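You operate a simulated robot arm through the tools that you are given. There is no shell and no other tool. Be economical: measure what you need, move in short steps, check, and stop when the job is done.

You are at the controls of a simulated robot arm. One attempt, no reset.

Task
Put the missing bar back into the bar drawer and lock the low cabinet.
Fine: the bar from the low cabinet's top whose number stands at the empty pocket; drawer shut; leave the other bars and the tall cabinet's lock. Where these are worked on the way, their far stop is far enough and under half their travel is too little: bar drawer.

It is judged by the outcome, as a careful person would: the job done as asked, and still so three seconds after it is handed in. It fails if anything else is knocked over, pushed out of place, dropped, spilled or broken.

Robot
A 7-joint arm with a two-finger parallel gripper on a trunk, on a base that drives. Base frame: it is fixed to the floor where the robot stands at the start and does not move with it; the origin is under the middle of the robot, x ahead of it, y to its left, z up. Lengths are in m, angles in degrees, forces in N, time in s.
With the tool pointing down near the work surface it reaches from about 0.28 to 0.72 m from the robot's upright axis, wherever it stands. Its first joint turns from -143.0 to 143.0 degrees. Places, roughly: bar drawer [0.9, 0.1, 0.7]; red cabinet latch [0.8, -0.3, 0.8]; tall cabinet lock [2.1, -2.5, 1]. Payload 3 kg.
The tool frame sits at the grasp point between the pads (the TCP): z along the fingers, y along the line on which they close. The tips reach 0.03 m beyond it. Largest opening 0.094 m; finger width 0.028, thickness 0.01; the body of the gripper, 0.05 by 0.096 m, starts 0.055 m behind the TCP.
Orientation is that of the tool frame in the base frame, as [roll, pitch, yaw] about the fixed x, y, z axes, in that order (R = Rz(yaw) Ry(pitch) Rx(roll)). With the fingers straight down and closing along the base's y, the tool's x points along the base's -x, its y along +y and its z along -z.

Tools
- The arm moves only by the tool play_rows. Its argument "targets" is one flat list of numbers, 7 for each row, row after row: the shift along the base's x, y, z in m, then the turn, a rotation vector about the base's x, y, z in rad, then the gripper command, from -1 (shut) to 1 (fully open), values between in proportion. In form: [dx, dy, dz, wx, wy, wz, jaw, dx, dy, dz, wx, wy, wz, jaw, ...]. A call has 1 to 12 rows; each row is the pose to reach, as a shift and turn from the pose commanded when the call began. Each row takes 0.2 s and may step no farther than 0.05 m and 8.6 degrees from the row before; otherwise, or with a gripper value out of range, the whole call is refused. Where a pose cannot be reached the arm comes as near as it can. A force on the tool above 40 N (or 10 N above the force at the start of the call, whichever is more), or a blocked arm, ends the call early, and 0.2 s more pass. Each finger travels about 0.045 m/s and halts on what it meets, pressing with about 41 N; the grip force reading is that of the motor and also rises with nothing between the fingers. The clock runs only during rows and for 0.2 s after the last one: add rows that repeat a pose to give the fingers time. The reply holds the time, the measured pose of the TCP, the force on the tool along the base axes, the opening and the grip force, in the units named above and with some noise, with the torque about the TCP (base axes, N m) and any sound that the robot's microphone picked up, and new pictures: "show" is both (left out), scene, wrist or none.
- Cameras (640 x 400 px; columns grow to the right, rows downward): "scene" is now at [0.0423, 0.1312, 1.6629]; the picture's right is [-0.13, -0.99, 0.00], its down [-0.87, 0.12, -0.48] and it looks along [0.48, -0.06, -0.88] (base axes); focal length 253 px, centre (320, 200). "wrist" rides on the gripper at [0.076, 0.014, -0.103] in the tool frame; the picture's right is [-0.18, 0.98, 0.00], its down [-0.75, -0.14, -0.64] and it looks along [-0.63, -0.12, 0.77] (tool axes); focal length 243 px, centre (320, 200). There is no depth. A picture from a camera that has moved, and an enlarged one, comes with that camera's place and axes in the base frame and with its lens.
- raise_lower(by): slides the trunk up (or, below 0, down) by that many m; the arm and the scene camera ride with it, the base frame stays. It gives what a move gives, with no picture.
- roll_base(legs): drives the robot by 1 to 6 legs, each [ahead, left, turn to the left] in m, m and degrees, along the robot's own axes; the way and the turn of a leg run together, so that a leg with both is an arc; at most 1.5 m and 180 degrees a leg. The arm and the cameras ride along, it lands a little off, and it stops where it bumps. It gives what a move gives, and a new picture of the scene camera.
- aim_head(pan, tilt): turns the head with the scene camera to pan (to the left, within 143 degrees either way) and tilt (down, from -29 to 69), counted from straight ahead of the robot. It gives what a move gives, and a new picture of the scene camera.
- close_up(camera, box): a new picture of the part [left, top, right, bottom] of that camera's present view, enlarged. The clock stands still meanwhile.
- job_done(): hands the job in; it is judged then, once.

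Go step by step. Nothing tells you exact positions but the pictures and the camera data: compare them with the known pose of the tool, close in by small moves and look again before you grip or let go. The budget is 120 turns and 260 pictures, counting those below and the enlarged ones. Unless the task says otherwise, let go and move clear before handing in, and close with one line.

The tools are called after ">>>" as name(argument=value, ...) on one line, values as JSON. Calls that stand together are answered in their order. play_rows: Moves the arm, as the interface text tells. Its arguments: {"type":"object","properties":{"targets":{"type":"array","items":{"type":"number"}},"show":{"type":"string","enum":["both","scene","wrist","none"]}},"required":["targets"]} The other tools are called the same way: raise_lower (by) slides the trunk up or down; roll_base (legs) drives the base; aim_head (pan, tilt) turns the head that bears the scene camera; close_up (camera, box) takes an enlarged picture of a part of a camera's view; job_done () hands the job in.

At the start:

```text
clock: 0.0
tcp_pos: [0.5566, -0.1159, 1.0994]
orientation: [180.0, 0.0, -180.0]
ft_force: [-0.2, -0.4, -0.4]
ft_torque: [0.0, 0.01, -0.03]
gripper_width: 0.0941
finger_force: 0.1
trunk travel left (down, up): [-0.125, 0.265]
robot x, y, heading: [-0.0003, -0.002, -0.2]
head pan, tilt: [-7.7, 61.1]
```

scene: 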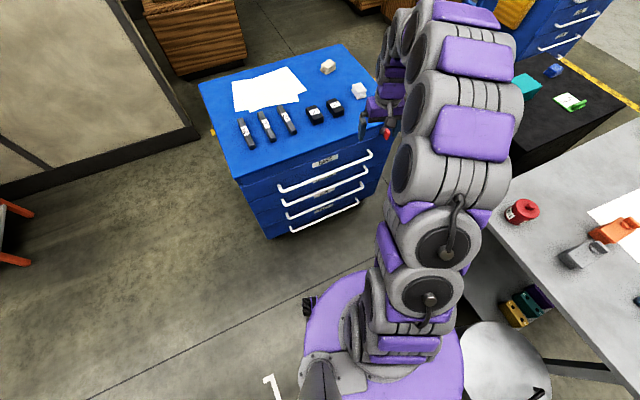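
wrist: 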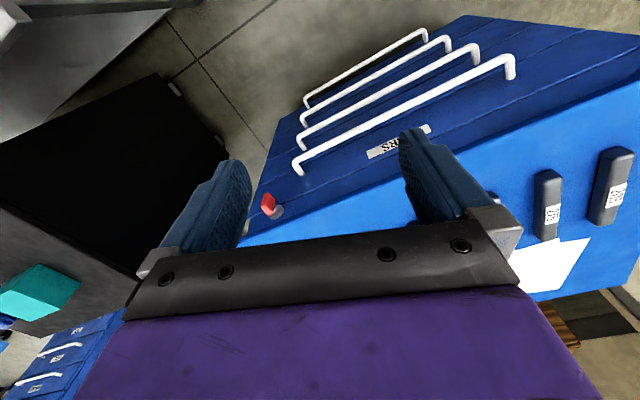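

I see the low blue cabinet with bars on top, four drawers with white handles, and a red latch at its right front. I'll zoom in to read the labels.

>>> close_up(camera="scene", box=[190, 40, 400, 171])

>>> close_up(camera="scene", box=[240, 130, 400, 230])

>>> close_up(camera="wrist", box=[240, 20, 640, 270])

```text
3.05 times, centred on (295, 106) of scene
camera zoom: at [0.0423, 0.1312, 1.6629], right [-0.13, -0.99, 0.0], down [-0.87, 0.12, -0.48], along [0.48, -0.06, -0.88], focal length 771 px, centre (396, 488)
```

zoom: 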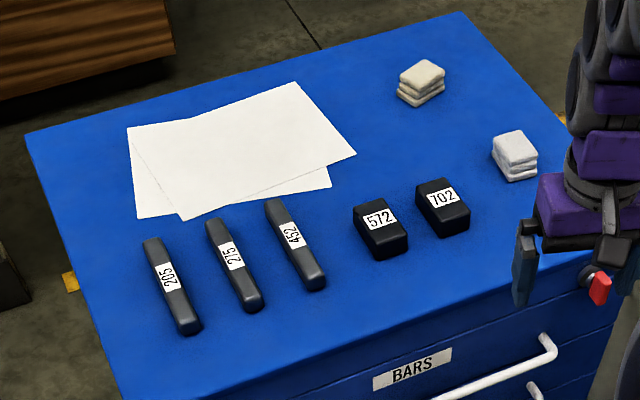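

```text
4.00 times, centred on (320, 180) of scene
camera zoom: at [0.0423, 0.1312, 1.6629], right [-0.13, -0.99, 0.0], down [-0.87, 0.12, -0.48], along [0.48, -0.06, -0.88], focal length 1012 px, centre (320, 280)
```

zoom: 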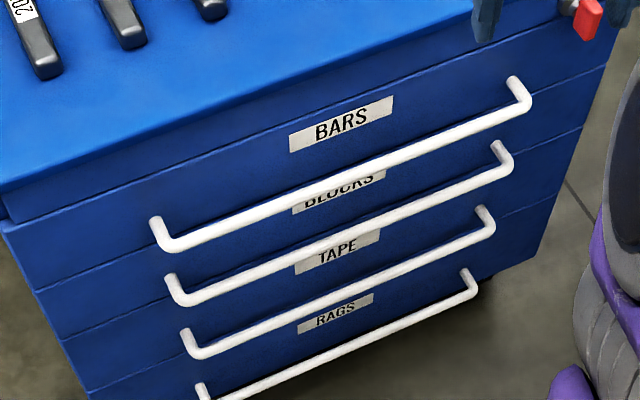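

```text
1.60 times, centred on (440, 145) of wrist
camera zoom: at [0.4807, -0.1015, 1.2017], right [0.18, 0.98, 0.0], down [0.75, -0.14, 0.64], along [0.63, -0.12, -0.77], focal length 388 px, centre (128, 288)
```

zoom: 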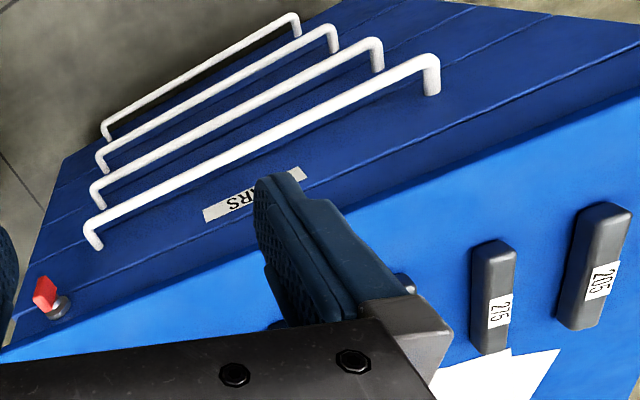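

The bars on top are 205, 215/275 and 452, and the top drawer is labelled BARS. I estimate its handle runs from about (0.64, 0.24) to (0.78, -0.21) at z about 0.70. I'll turn the gripper so it can straddle the handle from above, staying high, and look again.

>>> play_rows(targets=[0, 0.01, -0.01, 0, 0, -0.141, 1, 0, 0.02, -0.02, 0, 0, -0.282, 1, 0, 0.03, -0.03, 0, 0, -0.423, 1, 0, 0.04, -0.05, 0, 0, -0.564, 1, 0, 0.06, -0.07, 0, 0, -0.705, 1, 0, 0.08, -0.09, 0, 0, -0.846, 1, 0, 0.09, -0.11, 0, 0, -0.987, 1, 0.0, 0.1, -0.13, 0, 0, -1.128, 1, 0, 0.11, -0.15, 0, 0, -1.269, 1, 0, 0.11, -0.15, 0, 0, -1.269, 1])

>>> aim_head(pan=0, tilt=48)

```text
clock: 2.2
tcp_pos: [0.5548, -0.0066, 0.9489]
orientation: [-180.0, 0.0, 107.2]
ft_force: [0.8, 0.1, -0.1]
ft_torque: [0.0, 0.01, -0.02]
gripper_width: 0.0938
finger_force: 0.0
trunk travel left (down, up): [-0.125, 0.265]
robot x, y, heading: [-0.0017, -0.002, -0.1]
head pan, tilt: [-7.7, 61.1]
camera scene: at [0.0425, 0.1327, 1.6628], right [-0.13, -0.99, 0.0], down [-0.87, 0.12, -0.48], along [0.48, -0.07, -0.88], focal length 253 px, centre (320, 200)
camera wrist: at [0.5461, 0.0706, 1.0525], right [0.99, 0.11, 0.0], down [0.09, -0.76, 0.64], along [0.07, -0.64, -0.77], focal length 243 px, centre (320, 200)
```

scene: 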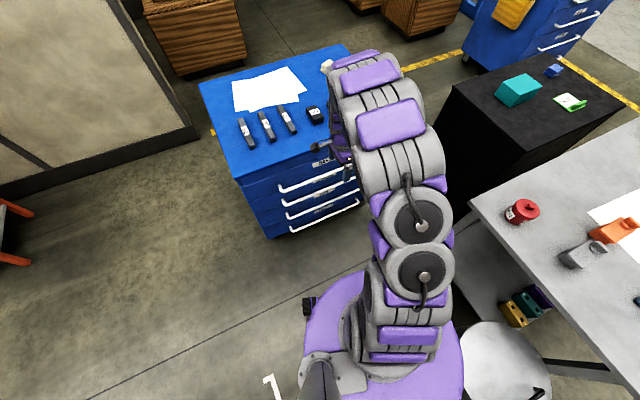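
wrist: 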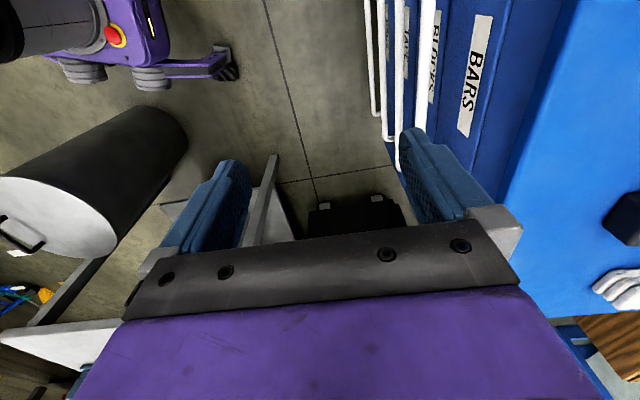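

```text
clock: 3.0
tcp_pos: [0.5542, -0.0077, 0.9506]
orientation: [-179.8, 0.0, 107.3]
ft_force: [-0.3, -0.6, 0.3]
ft_torque: [0.01, -0.03, 0.0]
gripper_width: 0.0939
finger_force: 0.0
trunk travel left (down, up): [-0.125, 0.265]
robot x, y, heading: [-0.0022, -0.0036, 0.2]
head pan, tilt: [0.0, 48.0]
camera scene: at [0.0567, 0.1412, 1.6792], right [0.0, -1.0, 0.0], down [-0.75, 0.0, -0.67], along [0.67, 0.0, -0.75], focal length 253 px, centre (320, 200)
```

scene: 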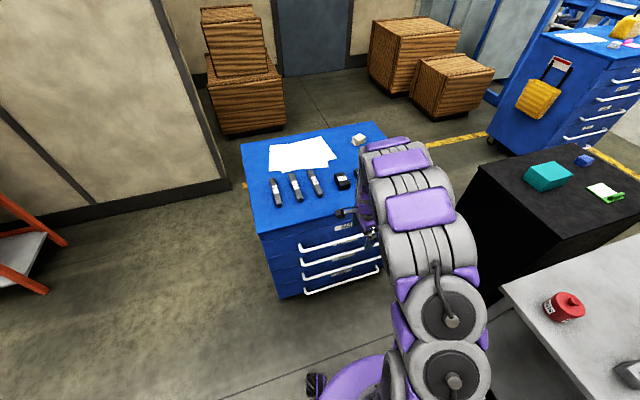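

The gripper is now lined up with the handle. I'll step closer while staying in front of the cabinet and check with the wrist camera.

>>> play_rows(targets=[0.02, 0.01, -0.03, 0, 0, 0, 1, 0.04, 0.02, -0.06, 0, 0, 0, 1, 0.06, 0.025, -0.09, 0, 0, 0, 1, 0.06, 0.025, -0.09, 0, 0, 0, 1])

>>> close_up(camera="scene", box=[240, 110, 400, 310])

```text
clock: 4.0
tcp_pos: [0.6156, 0.0192, 0.8606]
orientation: [-179.8, 0.1, 107.3]
ft_force: [0.1, 0.5, -0.3]
ft_torque: [0.03, -0.04, -0.01]
gripper_width: 0.0942
finger_force: 0.1
trunk travel left (down, up): [-0.125, 0.265]
robot x, y, heading: [0.0012, 0.0011, -0.1]
head pan, tilt: [0.0, 48.0]
camera scene: at [0.0569, 0.1412, 1.6793], right [0.0, -1.0, 0.0], down [-0.74, 0.0, -0.67], along [0.67, 0.0, -0.74], focal length 253 px, centre (320, 200)
camera wrist: at [0.6059, 0.0972, 0.9633], right [0.99, 0.12, 0.0], down [0.09, -0.76, 0.64], along [0.07, -0.64, -0.77], focal length 243 px, centre (320, 200)
```

scene: 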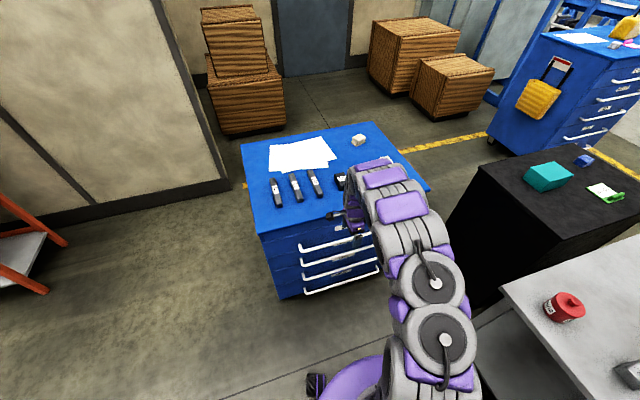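
wrist: 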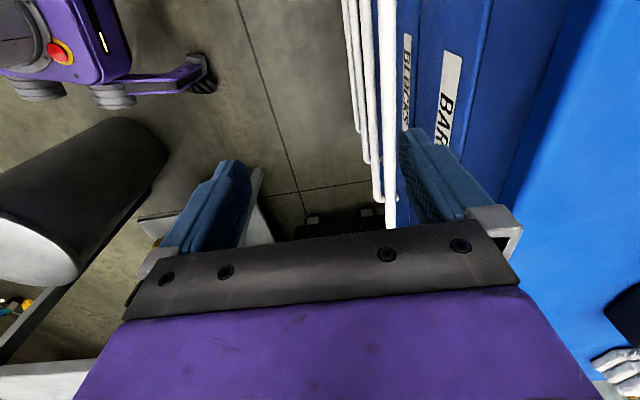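

```text
2.00 times, centred on (320, 210) of scene
camera zoom: at [0.0569, 0.1412, 1.6793], right [0.0, -1.0, 0.0], down [-0.74, 0.0, -0.67], along [0.67, 0.0, -0.74], focal length 506 px, centre (320, 180)
```

zoom: 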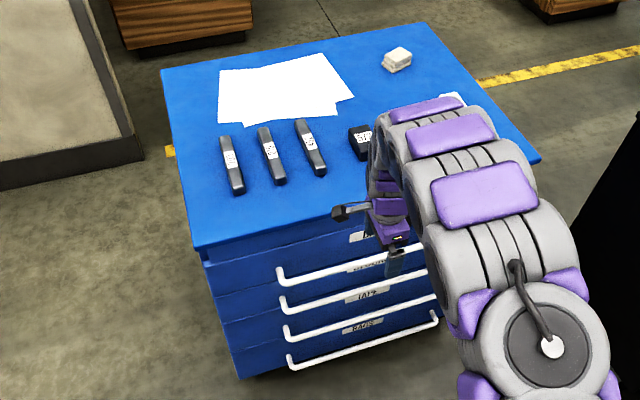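

The handle line solves to pass through about (0.682, 0.032) at z about 0.70, standing off the front by about 4 cm. I'll move above it with the jaw narrowed to 7 cm and check before straddling.

>>> play_rows(targets=[0.016, 0.003, -0.03, 0, 0, 0, 0.5, 0.032, 0.005, -0.06, 0, 0, 0, 0.5, 0.047, 0.007, -0.08, 0, 0, 0, 0.5, 0.047, 0.007, -0.08, 0, 0, 0, 0.5], show="wrist")

```text
clock: 5.0
tcp_pos: [0.663, 0.0262, 0.7785]
orientation: [-179.9, 0.1, 107.4]
ft_force: [-0.7, 0.6, -0.8]
ft_torque: [-0.01, -0.01, 0.0]
gripper_width: 0.0707
finger_force: 0.0
trunk travel left (down, up): [-0.125, 0.265]
robot x, y, heading: [0.0003, -0.0034, 0.1]
head pan, tilt: [0.0, 48.0]
camera wrist: at [0.6539, 0.1035, 0.8821], right [0.99, 0.12, 0.0], down [0.09, -0.76, 0.64], along [0.07, -0.64, -0.77], focal length 243 px, centre (320, 200)
```

wrist: 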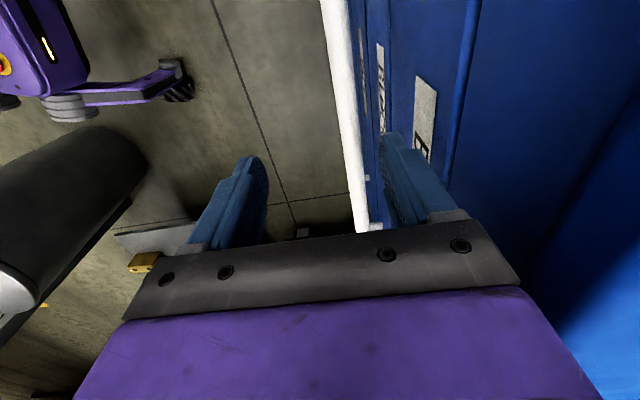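

The handle sits between the fingers as predicted. I'll go down to straddle it.

>>> play_rows(targets=[0, 0, -0.025, 0, 0, 0, 0.5, 0, 0, -0.05, 0, 0, 0, 0.5, 0, 0, -0.075, 0, 0, 0, 0.5, 0, 0, -0.075, 0, 0, 0, 0.5], show="wrist")

```text
clock: 6.0
tcp_pos: [0.6604, 0.0271, 0.7045]
orientation: [-179.9, 0.0, 107.3]
ft_force: [0.5, 0.0, 0.4]
ft_torque: [0.0, -0.03, 0.02]
gripper_width: 0.0703
finger_force: 0.0
trunk travel left (down, up): [-0.125, 0.265]
robot x, y, heading: [-0.0004, -0.0015, -0.2]
head pan, tilt: [0.0, 48.0]
camera wrist: at [0.6519, 0.1051, 0.8073], right [0.99, 0.12, 0.0], down [0.09, -0.76, 0.64], along [0.07, -0.64, -0.77], focal length 243 px, centre (320, 200)
```

wrist: 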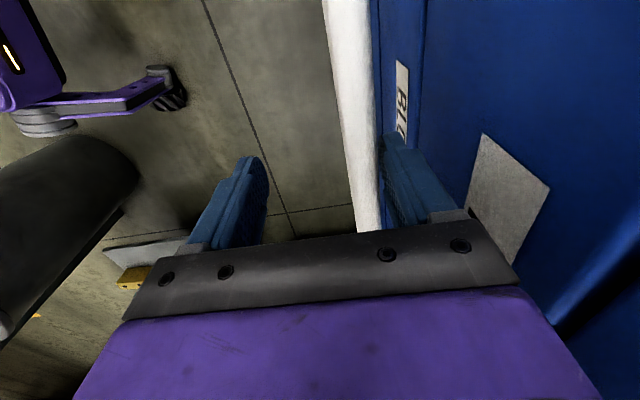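

The bar is between the pads. I'll close on it.

>>> play_rows(targets=[0, 0, 0, 0, 0, 0, 0.0, 0, 0, 0, 0, 0, 0, -0.5, 0, 0, 0, 0, 0, 0, -1, 0, 0, 0, 0, 0, 0, -1, 0, 0, 0, 0, 0, 0, -1, 0, 0, 0, 0, 0, 0, -1], show="wrist")

```text
clock: 7.3
tcp_pos: [0.661, 0.0261, 0.7048]
orientation: [180.0, 0.1, 107.5]
ft_force: [1.3, 0.1, -11.0]
ft_torque: [1.77, -5.54, 3.08]
gripper_width: 0.0278
finger_force: 40.9
trunk travel left (down, up): [-0.125, 0.265]
robot x, y, heading: [-0.0007, -0.0026, -0.0]
head pan, tilt: [0.0, 48.0]
camera wrist: at [0.6523, 0.1054, 0.8075], right [0.99, 0.12, 0.0], down [0.09, -0.76, 0.64], along [0.08, -0.64, -0.77], focal length 243 px, centre (320, 200)
```

wrist: 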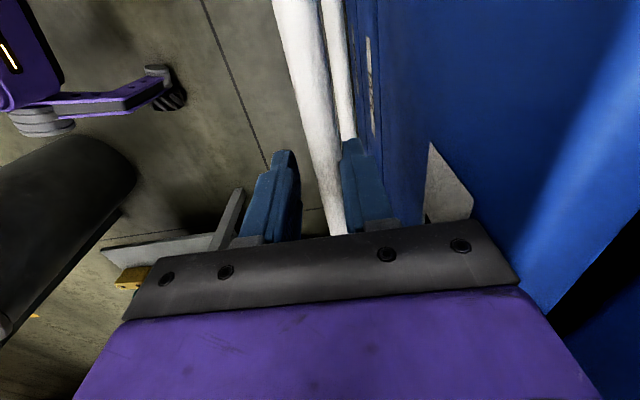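

The drawer already gave a little toward me, so it's unlocked. I'll pull it along (-0.955, -0.297).

>>> play_rows(targets=[-0.019, -0.006, 0, 0, 0, 0, -1, -0.038, -0.012, 0, 0, 0, 0, -1, -0.057, -0.018, 0, 0, 0, 0, -1, -0.076, -0.024, 0, 0, 0, 0, -1, -0.095, -0.03, 0, 0, 0, 0, -1, -0.115, -0.036, 0, 0, 0, 0, -1])

```text
clock: 8.8
tcp_pos: [0.5436, -0.0095, 0.7058]
orientation: [179.8, 0.1, 107.5]
ft_force: [-1.8, 1.4, 19.1]
ft_torque: [0.15, -6.32, 3.52]
gripper_width: 0.0283
finger_force: 40.7
trunk travel left (down, up): [-0.125, 0.265]
robot x, y, heading: [0.0002, -0.0021, 0.2]
head pan, tilt: [0.0, 48.0]
camera scene: at [0.0517, 0.1407, 1.6797], right [0.0, -1.0, 0.0], down [-0.74, 0.0, -0.67], along [0.67, 0.0, -0.74], focal length 253 px, centre (320, 200)
camera wrist: at [0.5349, 0.0674, 0.8077], right [0.99, 0.12, 0.0], down [0.09, -0.76, 0.64], along [0.08, -0.64, -0.77], focal length 243 px, centre (320, 200)
```

scene: 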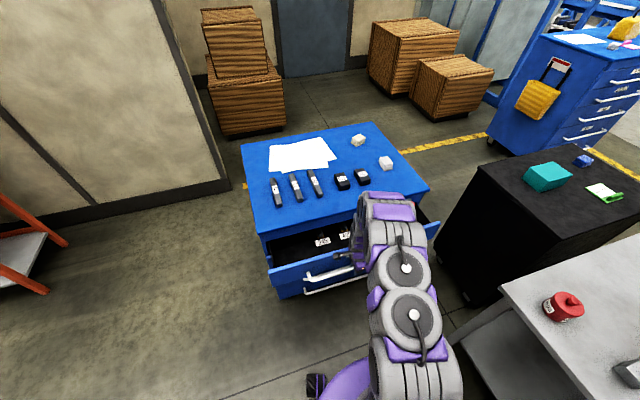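
wrist: 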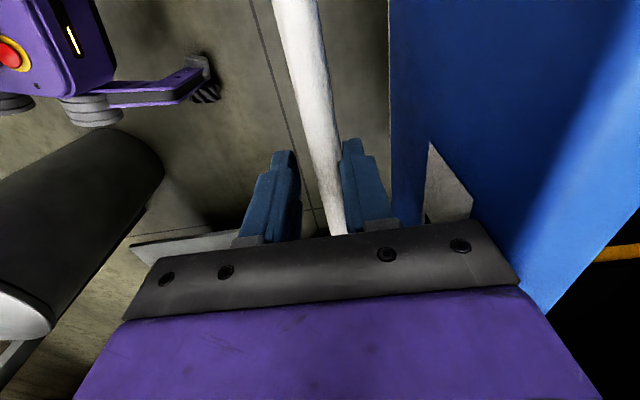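

The drawer is sliding cleanly. I'll keep pulling toward its stop.

>>> play_rows(targets=[-0.019, -0.006, 0, 0, 0, 0, -1, -0.038, -0.012, 0, 0, 0, 0, -1, -0.057, -0.018, 0, 0, 0, 0, -1, -0.076, -0.024, 0, 0, 0, 0, -1, -0.095, -0.03, 0, 0, 0, 0, -1, -0.115, -0.036, 0, 0, 0, 0, -1, -0.134, -0.042, 0, 0, 0, 0, -1, -0.153, -0.048, 0, 0, 0, 0, -1, -0.172, -0.054, 0, 0, 0, 0, -1])

```text
clock: 10.8
tcp_pos: [0.373, -0.0663, 0.7059]
orientation: [179.8, 0.0, 107.3]
ft_force: [2.4, -9.3, 28.9]
ft_torque: [2.84, -6.24, 2.66]
gripper_width: 0.028
finger_force: 40.7
trunk travel left (down, up): [-0.125, 0.265]
robot x, y, heading: [0.001, 0.0002, -0.1]
head pan, tilt: [0.0, 48.0]
camera scene: at [0.0515, 0.1359, 1.6802], right [0.0, -1.0, 0.0], down [-0.74, 0.0, -0.67], along [0.67, 0.0, -0.74], focal length 253 px, centre (320, 200)
camera wrist: at [0.3637, 0.0116, 0.8078], right [0.99, 0.12, 0.0], down [0.09, -0.76, 0.64], along [0.08, -0.64, -0.77], focal length 243 px, centre (320, 200)
```

scene: 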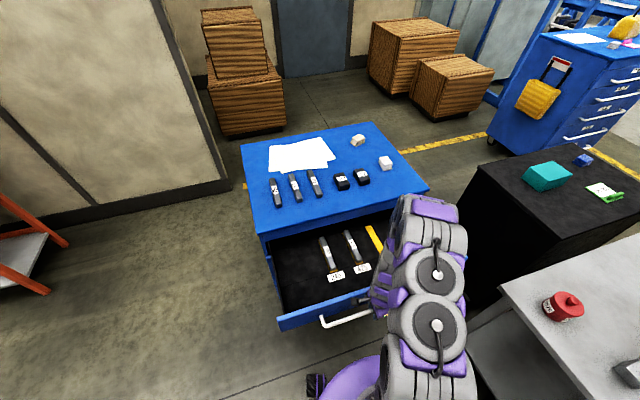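
wrist: 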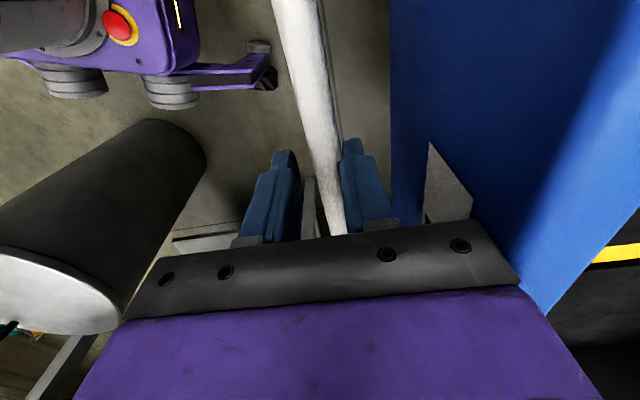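

It's open about 0.30 m and the pockets are visible. I'll release the handle, rise straight up and look inside.

>>> play_rows(targets=[0, 0, 0, 0, 0, 0, -0.2, 0, 0, 0, 0, 0, 0, 0.3, 0, 0, 0, 0, 0, 0, 0.4, 0, 0, 0, 0, 0, 0, 0.4, 0, 0, 0.04, 0, 0, 0, 0.4, 0, 0, 0.08, 0, 0, 0, 0.4, 0, 0, 0.12, 0, 0, 0, 0.4, 0, 0, 0.16, 0, 0, 0, 0.4, 0, 0, 0.2, 0, 0, 0, 0.4, -0.02, -0.04, 0.22, 0, 0, 0, 0.4, -0.02, -0.09, 0.24, 0, 0, 0, 0.4, -0.02, -0.14, 0.26, 0, 0, 0, 0.4], show="scene")

>>> close_up(camera="scene", box=[240, 200, 420, 330])

```text
refused: row 11 steps farther than a row can; nothing moved
```

```text
3.08 times, centred on (330, 265) of scene
camera zoom: at [0.0515, 0.1359, 1.6802], right [0.0, -1.0, 0.0], down [-0.74, 0.0, -0.67], along [0.67, 0.0, -0.74], focal length 779 px, centre (289, 0)
```

zoom: 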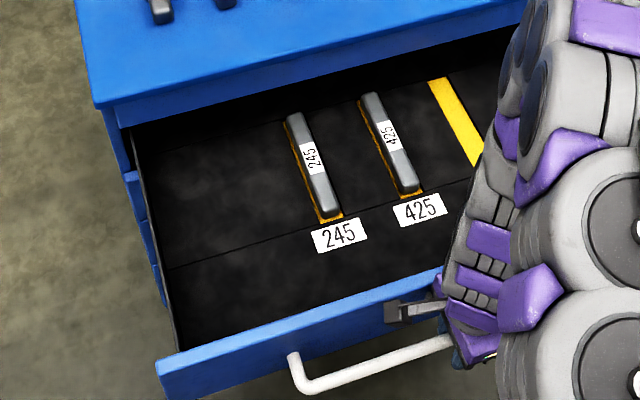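

Pockets 245 and 425 are full, and a yellow empty pocket lies to their right with its number hidden by the arm. I'll release and rise in shorter steps.

>>> play_rows(targets=[0, 0, 0, 0, 0, 0, -0.2, 0, 0, 0, 0, 0, 0, 0.3, 0, 0, 0, 0, 0, 0, 0.4, 0, 0, 0, 0, 0, 0, 0.4, 0, 0, 0.04, 0, 0, 0, 0.4, 0, 0, 0.08, 0, 0, 0, 0.4, 0, 0, 0.12, 0, 0, 0, 0.4, 0, 0, 0.16, 0, 0, 0, 0.4, 0, 0, 0.2, 0, 0, 0, 0.4, 0, -0.03, 0.22, 0, 0, 0, 0.4, 0, -0.07, 0.23, 0, 0, 0, 0.4, 0, -0.11, 0.24, 0, 0, 0, 0.4], show="scene")

>>> close_up(camera="scene", box=[240, 200, 480, 350])

```text
clock: 13.3
tcp_pos: [0.3751, -0.1757, 0.9447]
orientation: [179.9, -0.2, 107.3]
ft_force: [0.4, -0.2, 0.5]
ft_torque: [0.03, 0.0, 0.01]
gripper_width: 0.0656
finger_force: 0.0
trunk travel left (down, up): [-0.125, 0.265]
robot x, y, heading: [0.0005, 0.0023, 0.1]
head pan, tilt: [0.0, 48.0]
camera scene: at [0.0552, 0.1357, 1.6798], right [0.0, -1.0, 0.0], down [-0.74, 0.0, -0.67], along [0.67, 0.0, -0.74], focal length 253 px, centre (320, 200)
```

scene: 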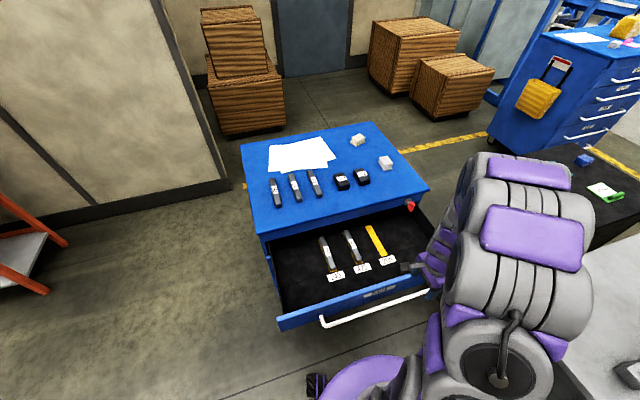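

```text
2.67 times, centred on (360, 275) of scene
camera zoom: at [0.0552, 0.1357, 1.6798], right [0.0, -1.0, 0.0], down [-0.74, 0.0, -0.67], along [0.67, 0.0, -0.74], focal length 675 px, centre (213, 0)
```

zoom: 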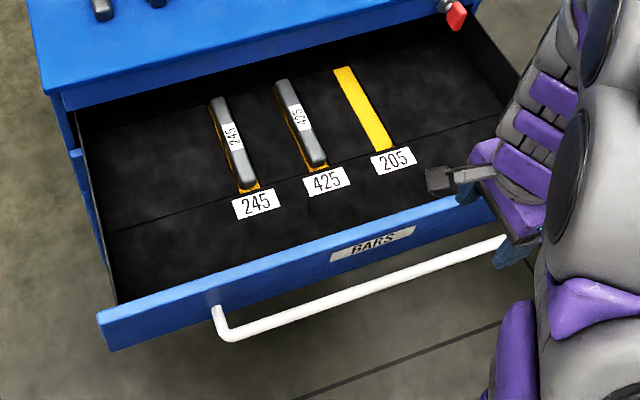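

The empty pocket is number 205, and bar 205 is the leftmost on top (about (0.82, 0.33, 0.89)), with the pocket at about (0.72, -0.13). I'll drive slightly ahead and left so both come within reach while keeping clear of the open drawer.

>>> roll_base(legs=[[0.0, 0.22, 0], [0.14, 0, 0]])

```text
clock: 16.0
tcp_pos: [0.5138, 0.0437, 0.9421]
orientation: [180.0, -0.2, 107.4]
ft_force: [-0.2, -0.2, -0.6]
ft_torque: [0.01, -0.01, 0.01]
gripper_width: 0.0657
finger_force: 0.1
trunk travel left (down, up): [-0.125, 0.265]
robot x, y, heading: [0.1404, 0.2174, -0.1]
head pan, tilt: [0.0, 48.0]
camera scene: at [0.1951, 0.3511, 1.6802], right [0.0, -1.0, -0.01], down [-0.74, 0.0, -0.67], along [0.67, 0.01, -0.74], focal length 253 px, centre (320, 200)
```

scene: 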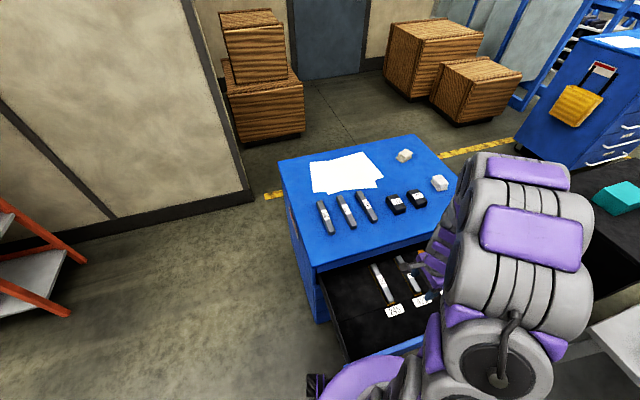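

>>> close_up(camera="scene", box=[290, 170, 450, 270])

```text
4.00 times, centred on (370, 220) of scene
camera zoom: at [0.1951, 0.3511, 1.6802], right [0.0, -1.0, -0.01], down [-0.74, 0.0, -0.67], along [0.67, 0.01, -0.74], focal length 1012 px, centre (120, 120)
```

zoom: 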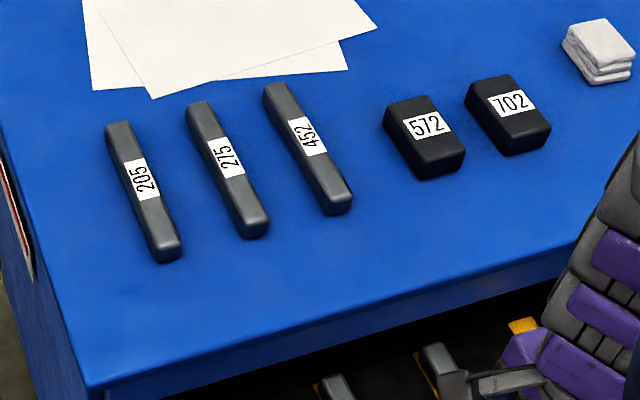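

Confirmed: 205 leftmost, 275 and 452 beside it. Bar 205 is centred near (0.818, 0.333), its top at z about 0.89, lying along about 15–17°. I'll rise, turn the gripper +90° and move above it.

>>> play_rows(targets=[0, 0.01, 0.04, 0, 0, 0.14, 0.4, 0.02, 0.03, 0.07, 0, 0, 0.28, 0.4, 0.045, 0.06, 0.09, 0, 0, 0.42, 0.4, 0.07, 0.09, 0.1, 0, 0, 0.56, 0.4, 0.1, 0.12, 0.1, 0, 0, 0.7, 0.4, 0.13, 0.15, 0.1, 0, 0, 0.84, 0.4, 0.16, 0.18, 0.1, 0, 0, 0.98, 0.4, 0.19, 0.21, 0.1, 0, 0, 1.12, 0.4, 0.22, 0.24, 0.1, 0, 0, 1.26, 0.4, 0.25, 0.26, 0.1, 0, 0, 1.4, 0.4, 0.28, 0.28, 0.1, 0, 0, 1.545, 0.4, 0.28, 0.28, 0.1, 0, 0, 1.545, 0.4])

```text
clock: 18.6
tcp_pos: [0.7944, 0.3315, 1.0457]
orientation: [-179.9, 0.2, -164.1]
ft_force: [0.0, 0.3, 0.1]
ft_torque: [-0.01, -0.03, 0.01]
gripper_width: 0.0657
finger_force: 0.2
trunk travel left (down, up): [-0.125, 0.265]
robot x, y, heading: [0.1381, 0.2181, -0.1]
head pan, tilt: [0.0, 48.0]
camera scene: at [0.1948, 0.3639, 1.6792], right [0.0, -1.0, 0.0], down [-0.74, 0.0, -0.67], along [0.67, 0.0, -0.74], focal length 253 px, centre (320, 200)
camera wrist: at [0.7182, 0.325, 1.1479], right [-0.09, 1.0, 0.0], down [0.76, 0.07, 0.64], along [0.64, 0.06, -0.77], focal length 243 px, centre (320, 200)
```

scene: 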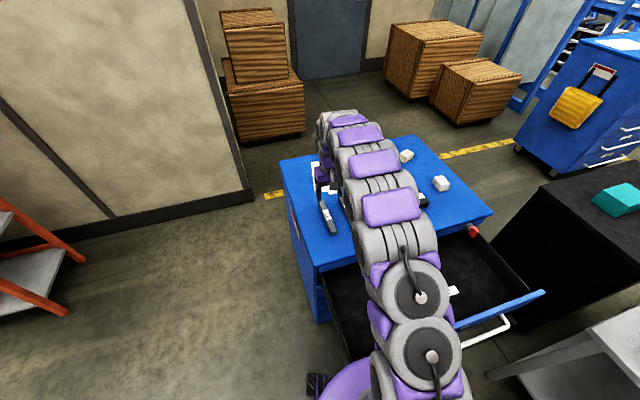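
wrist: 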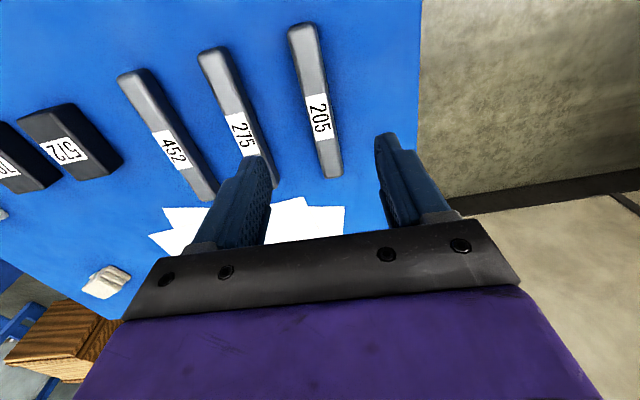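

Bar 205's centre solves to (0.814, 0.334) along 15.9°, and the gripper is aligned with it. I'll come down closer and look.

>>> play_rows(targets=[0.01, 0.001, -0.03, 0, 0, 0, 0.4, 0.02, 0.003, -0.06, 0, 0, 0, 0.4, 0.02, 0.003, -0.09, 0, 0, 0, 0.4, 0.02, 0.003, -0.09, 0, 0, 0, 0.4], show="wrist")

```text
clock: 19.6
tcp_pos: [0.8139, 0.3335, 0.9531]
orientation: [180.0, 0.1, -164.2]
ft_force: [-0.4, 0.3, 0.2]
ft_torque: [-0.01, 0.01, 0.02]
gripper_width: 0.066
finger_force: 0.0
trunk travel left (down, up): [-0.125, 0.265]
robot x, y, heading: [0.1367, 0.2201, 0.1]
head pan, tilt: [0.0, 48.0]
camera wrist: at [0.7373, 0.3278, 1.0561], right [-0.09, 1.0, 0.0], down [0.76, 0.07, 0.64], along [0.64, 0.06, -0.77], focal length 243 px, centre (320, 200)
```

wrist: 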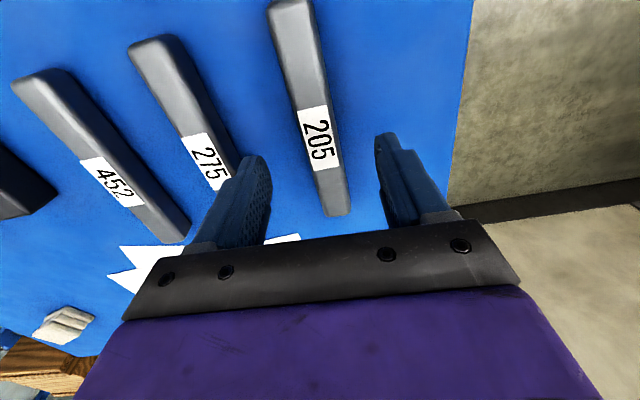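

Laterally it's centred. I'll go down gently in small steps.

>>> play_rows(targets=[0, 0, -0.015, 0, 0, 0, 0.4, 0, 0, -0.03, 0, 0, 0, 0.4, 0, 0, -0.04, 0, 0, 0, 0.4, 0, 0, -0.04, 0, 0, 0, 0.4])

>>> close_up(camera="scene", box=[290, 150, 390, 250])

```text
clock: 20.6
tcp_pos: [0.8122, 0.3334, 0.9152]
orientation: [-180.0, -0.1, -164.1]
ft_force: [0.2, 0.6, 0.1]
ft_torque: [-0.02, 0.04, -0.04]
gripper_width: 0.0659
finger_force: 0.1
trunk travel left (down, up): [-0.125, 0.265]
robot x, y, heading: [0.1369, 0.2195, 0.3]
head pan, tilt: [0.0, 48.0]
camera scene: at [0.1958, 0.3636, 1.6792], right [0.0, -1.0, 0.0], down [-0.75, 0.0, -0.67], along [0.67, 0.0, -0.75], focal length 253 px, centre (320, 200)
camera wrist: at [0.7362, 0.3272, 1.0173], right [-0.09, 1.0, 0.0], down [0.76, 0.07, 0.64], along [0.64, 0.06, -0.77], focal length 243 px, centre (320, 200)
```

scene: 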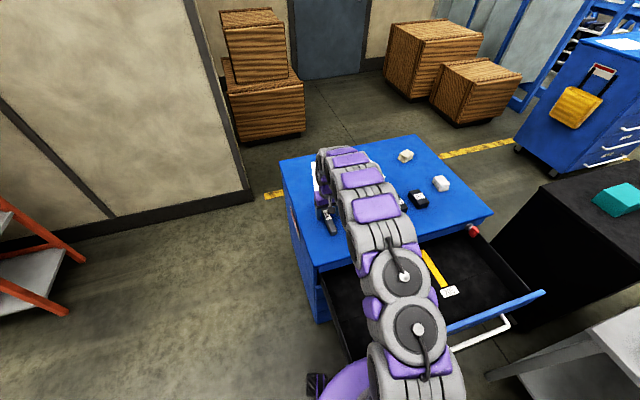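
wrist: 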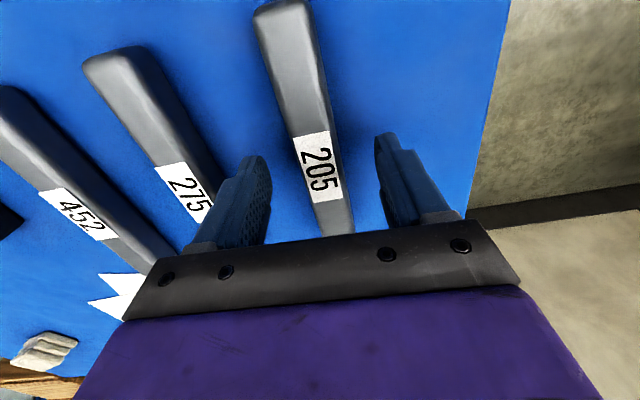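

```text
4.00 times, centred on (340, 200) of scene
camera zoom: at [0.1958, 0.3636, 1.6792], right [0.0, -1.0, 0.0], down [-0.75, 0.0, -0.67], along [0.67, 0.0, -0.75], focal length 1012 px, centre (240, 200)
```

zoom: 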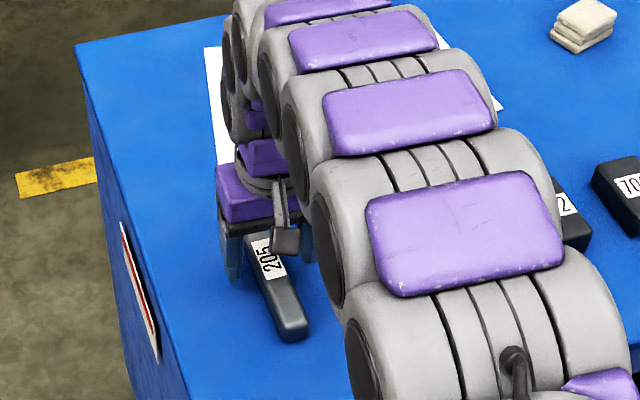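

The label triangulates to (0.814, 0.334, 0.893). I'll go down about 8 mm more so the tips hold the upper part, then close.

>>> play_rows(targets=[0.001, 0.0005, -0.008, 0, 0, 0, 0.4, 0.001, 0.0005, -0.008, 0, 0, 0, 0.0, 0.001, 0.0005, -0.008, 0, 0, 0, -0.5, 0.001, 0.0005, -0.008, 0, 0, 0, -1, 0.001, 0.0005, -0.008, 0, 0, 0, -1, 0.001, 0.0005, -0.008, 0, 0, 0, -1], show="wrist")

```text
clock: 22.0
tcp_pos: [0.8149, 0.3356, 0.9066]
orientation: [180.0, 0.1, -164.3]
ft_force: [0.0, 0.8, -0.2]
ft_torque: [-0.02, -0.03, 0.14]
gripper_width: 0.0277
finger_force: 40.9
trunk travel left (down, up): [-0.125, 0.265]
robot x, y, heading: [0.1391, 0.221, -0.0]
head pan, tilt: [0.0, 48.0]
camera wrist: at [0.7371, 0.3279, 1.0087], right [-0.09, 1.0, 0.0], down [0.76, 0.07, 0.64], along [0.64, 0.06, -0.77], focal length 243 px, centre (320, 200)
```

wrist: 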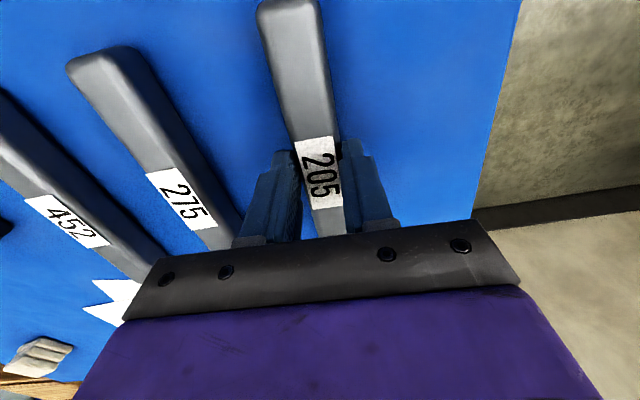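

Bar 205 is gripped at 28 mm width. I'll lift it straight up, then carry it back and right to hover over the drawer for a look.

>>> play_rows(targets=[0, 0, 0.03, 0, 0, 0, -1, 0, 0, 0.07, 0, 0, 0, -1, 0, 0, 0.11, 0, 0, 0, -1, 0, 0, 0.15, 0, 0, 0, -1, 0, 0, 0.15, 0, 0, 0, -1])

```text
clock: 23.2
tcp_pos: [0.8143, 0.3326, 1.0547]
orientation: [179.9, 0.0, -164.2]
ft_force: [-0.8, 0.4, -0.4]
ft_torque: [-0.05, 0.03, -0.02]
gripper_width: 0.0
finger_force: 33.0
trunk travel left (down, up): [-0.125, 0.265]
robot x, y, heading: [0.1383, 0.2212, 0.2]
head pan, tilt: [0.0, 48.0]
camera scene: at [0.1959, 0.3634, 1.6791], right [0.0, -1.0, 0.0], down [-0.75, 0.0, -0.67], along [0.67, 0.0, -0.75], focal length 253 px, centre (320, 200)
camera wrist: at [0.7366, 0.3262, 1.157], right [-0.09, 1.0, 0.0], down [0.76, 0.07, 0.64], along [0.64, 0.06, -0.77], focal length 243 px, centre (320, 200)
```

scene: 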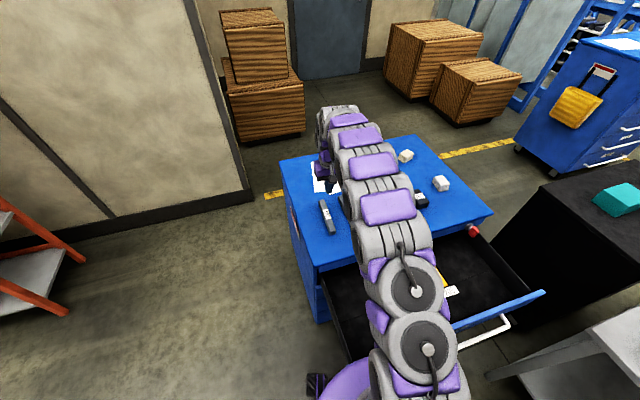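
wrist: 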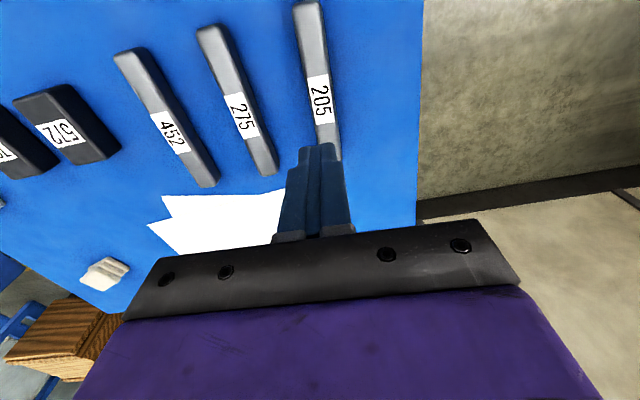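

The tips slipped off the rounded top edge and the bar stayed in place, so I'll need to grip deeper. Since the hand is empty, I'll first go look at the drawer pocket from above.

>>> play_rows(targets=[-0.03, -0.035, 0, 0, 0, 0, -1, -0.06, -0.07, 0, 0, 0, 0, -0.5, -0.09, -0.105, 0, 0, 0, 0, 0, -0.11, -0.145, 0, 0, 0, 0, 0.4, -0.13, -0.19, 0, 0, 0, 0, 0.4, -0.15, -0.235, 0, 0, 0, 0, 0.4, -0.16, -0.28, 0, 0, 0, 0, 0.4, -0.17, -0.325, 0, 0, 0, 0, 0.4, -0.18, -0.37, 0, 0, 0, 0, 0.4, -0.18, -0.41, 0, 0, 0, 0, 0.4, -0.18, -0.43, -0.02, 0, 0, 0, 0.4, -0.18, -0.43, -0.02, 0, 0, 0, 0.4])

```text
clock: 25.8
tcp_pos: [0.6345, -0.0996, 1.0366]
orientation: [179.8, 0.0, -164.3]
ft_force: [-1.5, 0.0, 0.3]
ft_torque: [-0.02, -0.02, -0.01]
gripper_width: 0.0658
finger_force: 0.1
trunk travel left (down, up): [-0.125, 0.265]
robot x, y, heading: [0.1394, 0.2209, 0.0]
head pan, tilt: [0.0, 48.0]
camera scene: at [0.1939, 0.3585, 1.6797], right [0.0, -1.0, 0.0], down [-0.74, 0.0, -0.67], along [0.67, 0.0, -0.74], focal length 253 px, centre (320, 200)
camera wrist: at [0.5571, -0.106, 1.1389], right [-0.09, 1.0, 0.0], down [0.76, 0.07, 0.64], along [0.64, 0.06, -0.77], focal length 243 px, centre (320, 200)
```

scene: 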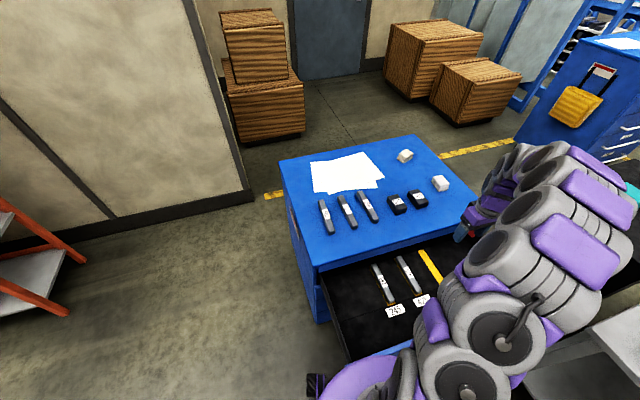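
wrist: 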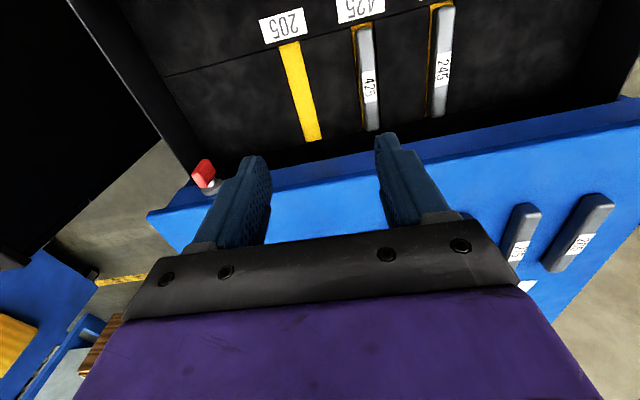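

Now I can solve the pocket: floor z about 0.68, running (0.617, -0.148) to (0.785, -0.099). Its far end is still about 4 cm under the cabinet edge, so the drawer must come out further. I'll back the base off and pull it more.

>>> roll_base(legs=[[-0.15, 0, 0], [0, -0.2, 0]])

```text
clock: 28.4
tcp_pos: [0.4817, -0.2993, 1.037]
orientation: [179.9, 0.1, -164.2]
ft_force: [0.6, -0.6, 0.3]
ft_torque: [0.01, -0.02, -0.01]
gripper_width: 0.0654
finger_force: 0.1
trunk travel left (down, up): [-0.125, 0.265]
robot x, y, heading: [-0.0158, 0.0158, 0.2]
head pan, tilt: [0.0, 48.0]
camera scene: at [0.0419, 0.159, 1.6794], right [0.0, -1.0, 0.0], down [-0.74, 0.0, -0.67], along [0.67, 0.0, -0.74], focal length 253 px, centre (320, 200)
```

scene: 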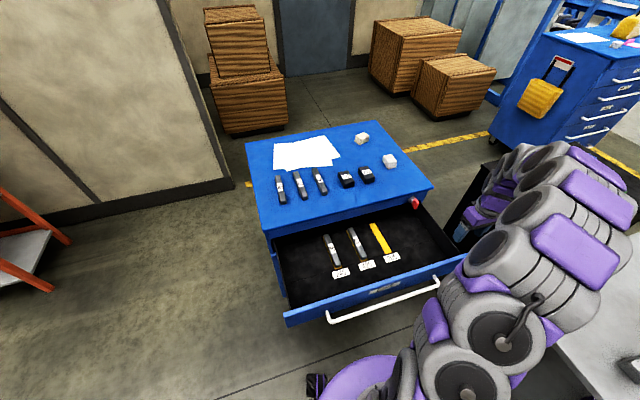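

I'll turn the gripper back and hover over the handle's middle at about (0.373, -0.066).

>>> play_rows(targets=[-0.01, 0.02, 0, 0, 0, -0.141, 0.4, -0.02, 0.04, 0, 0, 0, -0.282, 0.4, -0.03, 0.06, 0, 0, 0, -0.423, 0.4, -0.04, 0.08, 0, 0, 0, -0.564, 0.4, -0.05, 0.1, 0, 0, 0, -0.705, 0.4, -0.06, 0.12, -0.02, 0, 0, -0.846, 0.4, -0.07, 0.14, -0.05, 0, 0, -0.987, 0.4, -0.08, 0.165, -0.08, 0, 0, -1.128, 0.4, -0.1, 0.19, -0.11, 0, 0, -1.269, 0.4, -0.115, 0.21, -0.15, 0, 0, -1.41, 0.4, -0.123, 0.228, -0.19, 0, 0, -1.545, 0.4, -0.123, 0.228, -0.21, 0, 0, -1.545, 0.4], show="wrist")

```text
clock: 30.9
tcp_pos: [0.357, -0.0728, 0.8288]
orientation: [-179.9, 0.3, 107.1]
ft_force: [-0.3, -0.4, -0.9]
ft_torque: [0.01, 0.0, -0.01]
gripper_width: 0.0662
finger_force: 0.1
trunk travel left (down, up): [-0.125, 0.265]
robot x, y, heading: [-0.012, 0.0189, 0.3]
head pan, tilt: [0.0, 48.0]
camera wrist: at [0.3483, 0.0047, 0.931], right [0.99, 0.11, 0.0], down [0.09, -0.76, 0.64], along [0.07, -0.64, -0.76], focal length 243 px, centre (320, 200)
```

wrist: 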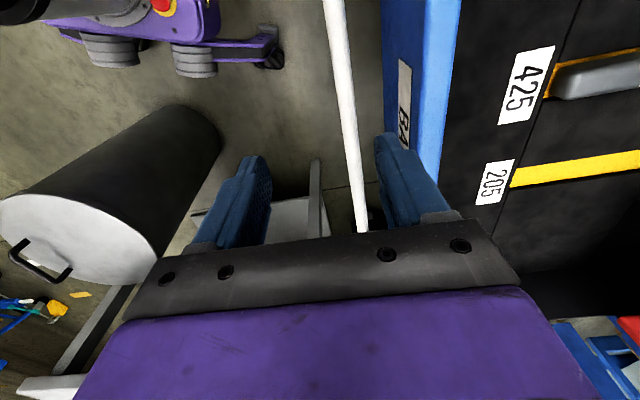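

The handle lies about 2 cm inside of TCP centre. I'll shift slightly and go down to grip.

>>> play_rows(targets=[0.006, 0.002, -0.04, 0, 0, 0, 0.4, 0.006, 0.002, -0.08, 0, 0, 0, 0.4, 0.006, 0.002, -0.125, 0, 0, 0, 0.4, 0.006, 0.002, -0.125, 0, 0, 0, 0.2, 0.006, 0.002, -0.125, 0, 0, 0, -0.3, 0.006, 0.002, -0.125, 0, 0, 0, -1, 0.006, 0.002, -0.125, 0, 0, 0, -1, 0.006, 0.002, -0.125, 0, 0, 0, -1], show="wrist")

```text
clock: 32.8
tcp_pos: [0.3645, -0.0735, 0.7021]
orientation: [-180.0, 0.2, 107.5]
ft_force: [-0.5, 0.6, -11.8]
ft_torque: [1.93, -5.01, 2.51]
gripper_width: 0.0313
finger_force: 41.3
trunk travel left (down, up): [-0.125, 0.265]
robot x, y, heading: [-0.0132, 0.0186, 0.1]
head pan, tilt: [0.0, 48.0]
camera wrist: at [0.3554, 0.0049, 0.8041], right [0.99, 0.12, 0.0], down [0.09, -0.76, 0.64], along [0.08, -0.64, -0.77], focal length 243 px, centre (320, 200)
```

wrist: 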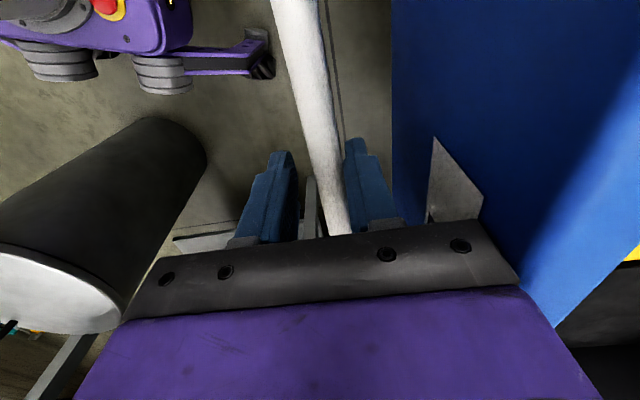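

I'll pull about 8.5 cm further, watching for the stop.

>>> play_rows(targets=[-0.016, -0.005, 0, 0, 0, 0, -1, -0.032, -0.01, 0, 0, 0, 0, -1, -0.048, -0.015, 0, 0, 0, 0, -1, -0.064, -0.02, 0, 0, 0, 0, -1, -0.08, -0.025, 0, 0, 0, 0, -1, -0.08, -0.025, 0, 0, 0, 0, -1])

```text
clock: 34.1
tcp_pos: [0.286, -0.0981, 0.7026]
orientation: [179.9, 0.2, 107.1]
ft_force: [7.9, -27.2, -3.1]
ft_torque: [2.86, -4.78, 1.92]
gripper_width: 0.0311
finger_force: 41.0
trunk travel left (down, up): [-0.125, 0.265]
robot x, y, heading: [-0.0134, 0.018, 0.1]
head pan, tilt: [0.0, 48.0]
camera scene: at [0.0415, 0.1472, 1.6803], right [0.0, -1.0, -0.01], down [-0.74, 0.0, -0.67], along [0.67, 0.01, -0.74], focal length 253 px, centre (320, 200)
camera wrist: at [0.276, -0.0207, 0.8044], right [0.99, 0.11, 0.0], down [0.09, -0.76, 0.64], along [0.08, -0.64, -0.77], focal length 243 px, centre (320, 200)
```

scene: 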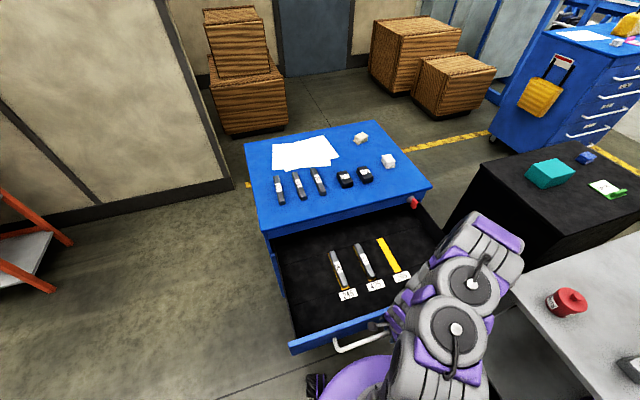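
wrist: 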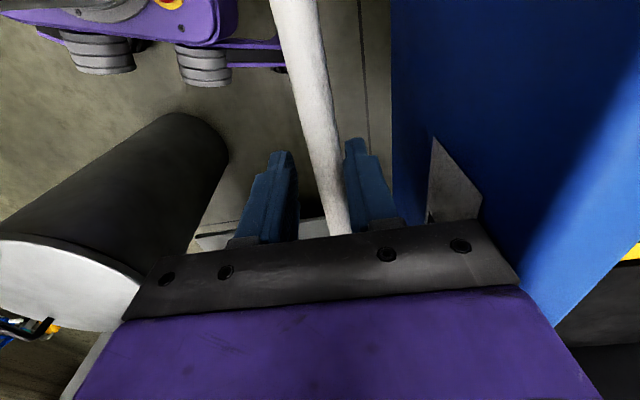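

The drawer moved another ~8 cm, so the pocket is well clear of the cabinet edge. I'll release and rise, and move the hand off the drawer.

>>> play_rows(targets=[0, 0, 0, 0, 0, 0, -0.3, 0, 0, 0, 0, 0, 0, 0.2, 0, 0, 0, 0, 0, 0, 0.3, 0, 0, 0.0, 0, 0, 0, 0.3, 0, 0, 0.05, 0, 0, 0, 0.3, 0, 0, 0.1, 0, 0, 0, 0.3, 0, 0, 0.15, 0, 0, 0, 0.3, 0, 0, 0.2, 0, 0, 0, 0.3, 0, 0, 0.25, 0, 0, 0, 0.3, 0.03, 0.02, 0.28, 0, 0, 0, 0.3, 0.06, 0.04, 0.31, 0, 0, 0, 0.3], show="scene")

```text
clock: 36.5
tcp_pos: [0.344, -0.0542, 1.0104]
orientation: [-179.7, 0.1, 107.3]
ft_force: [-0.2, -0.3, 0.2]
ft_torque: [-0.02, 0.01, 0.0]
gripper_width: 0.0611
finger_force: 0.0
out of reach, approached as far as the arm can: row 6, 7, 8, 9, 10
trunk travel left (down, up): [-0.125, 0.265]
robot x, y, heading: [-0.0136, 0.0217, 0.1]
head pan, tilt: [0.0, 48.0]
camera scene: at [0.0411, 0.1626, 1.6792], right [0.0, -1.0, 0.0], down [-0.74, 0.0, -0.67], along [0.67, 0.0, -0.74], focal length 253 px, centre (320, 200)
```

scene: 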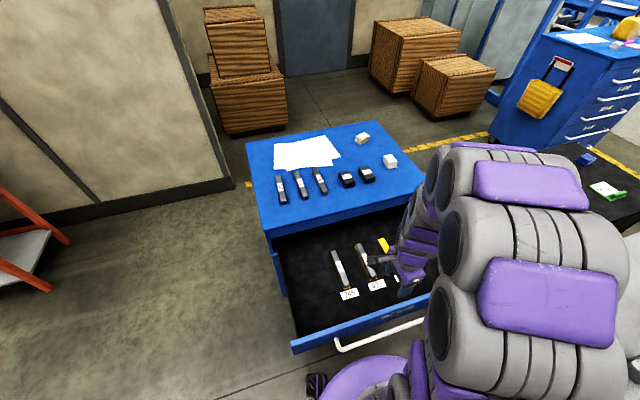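

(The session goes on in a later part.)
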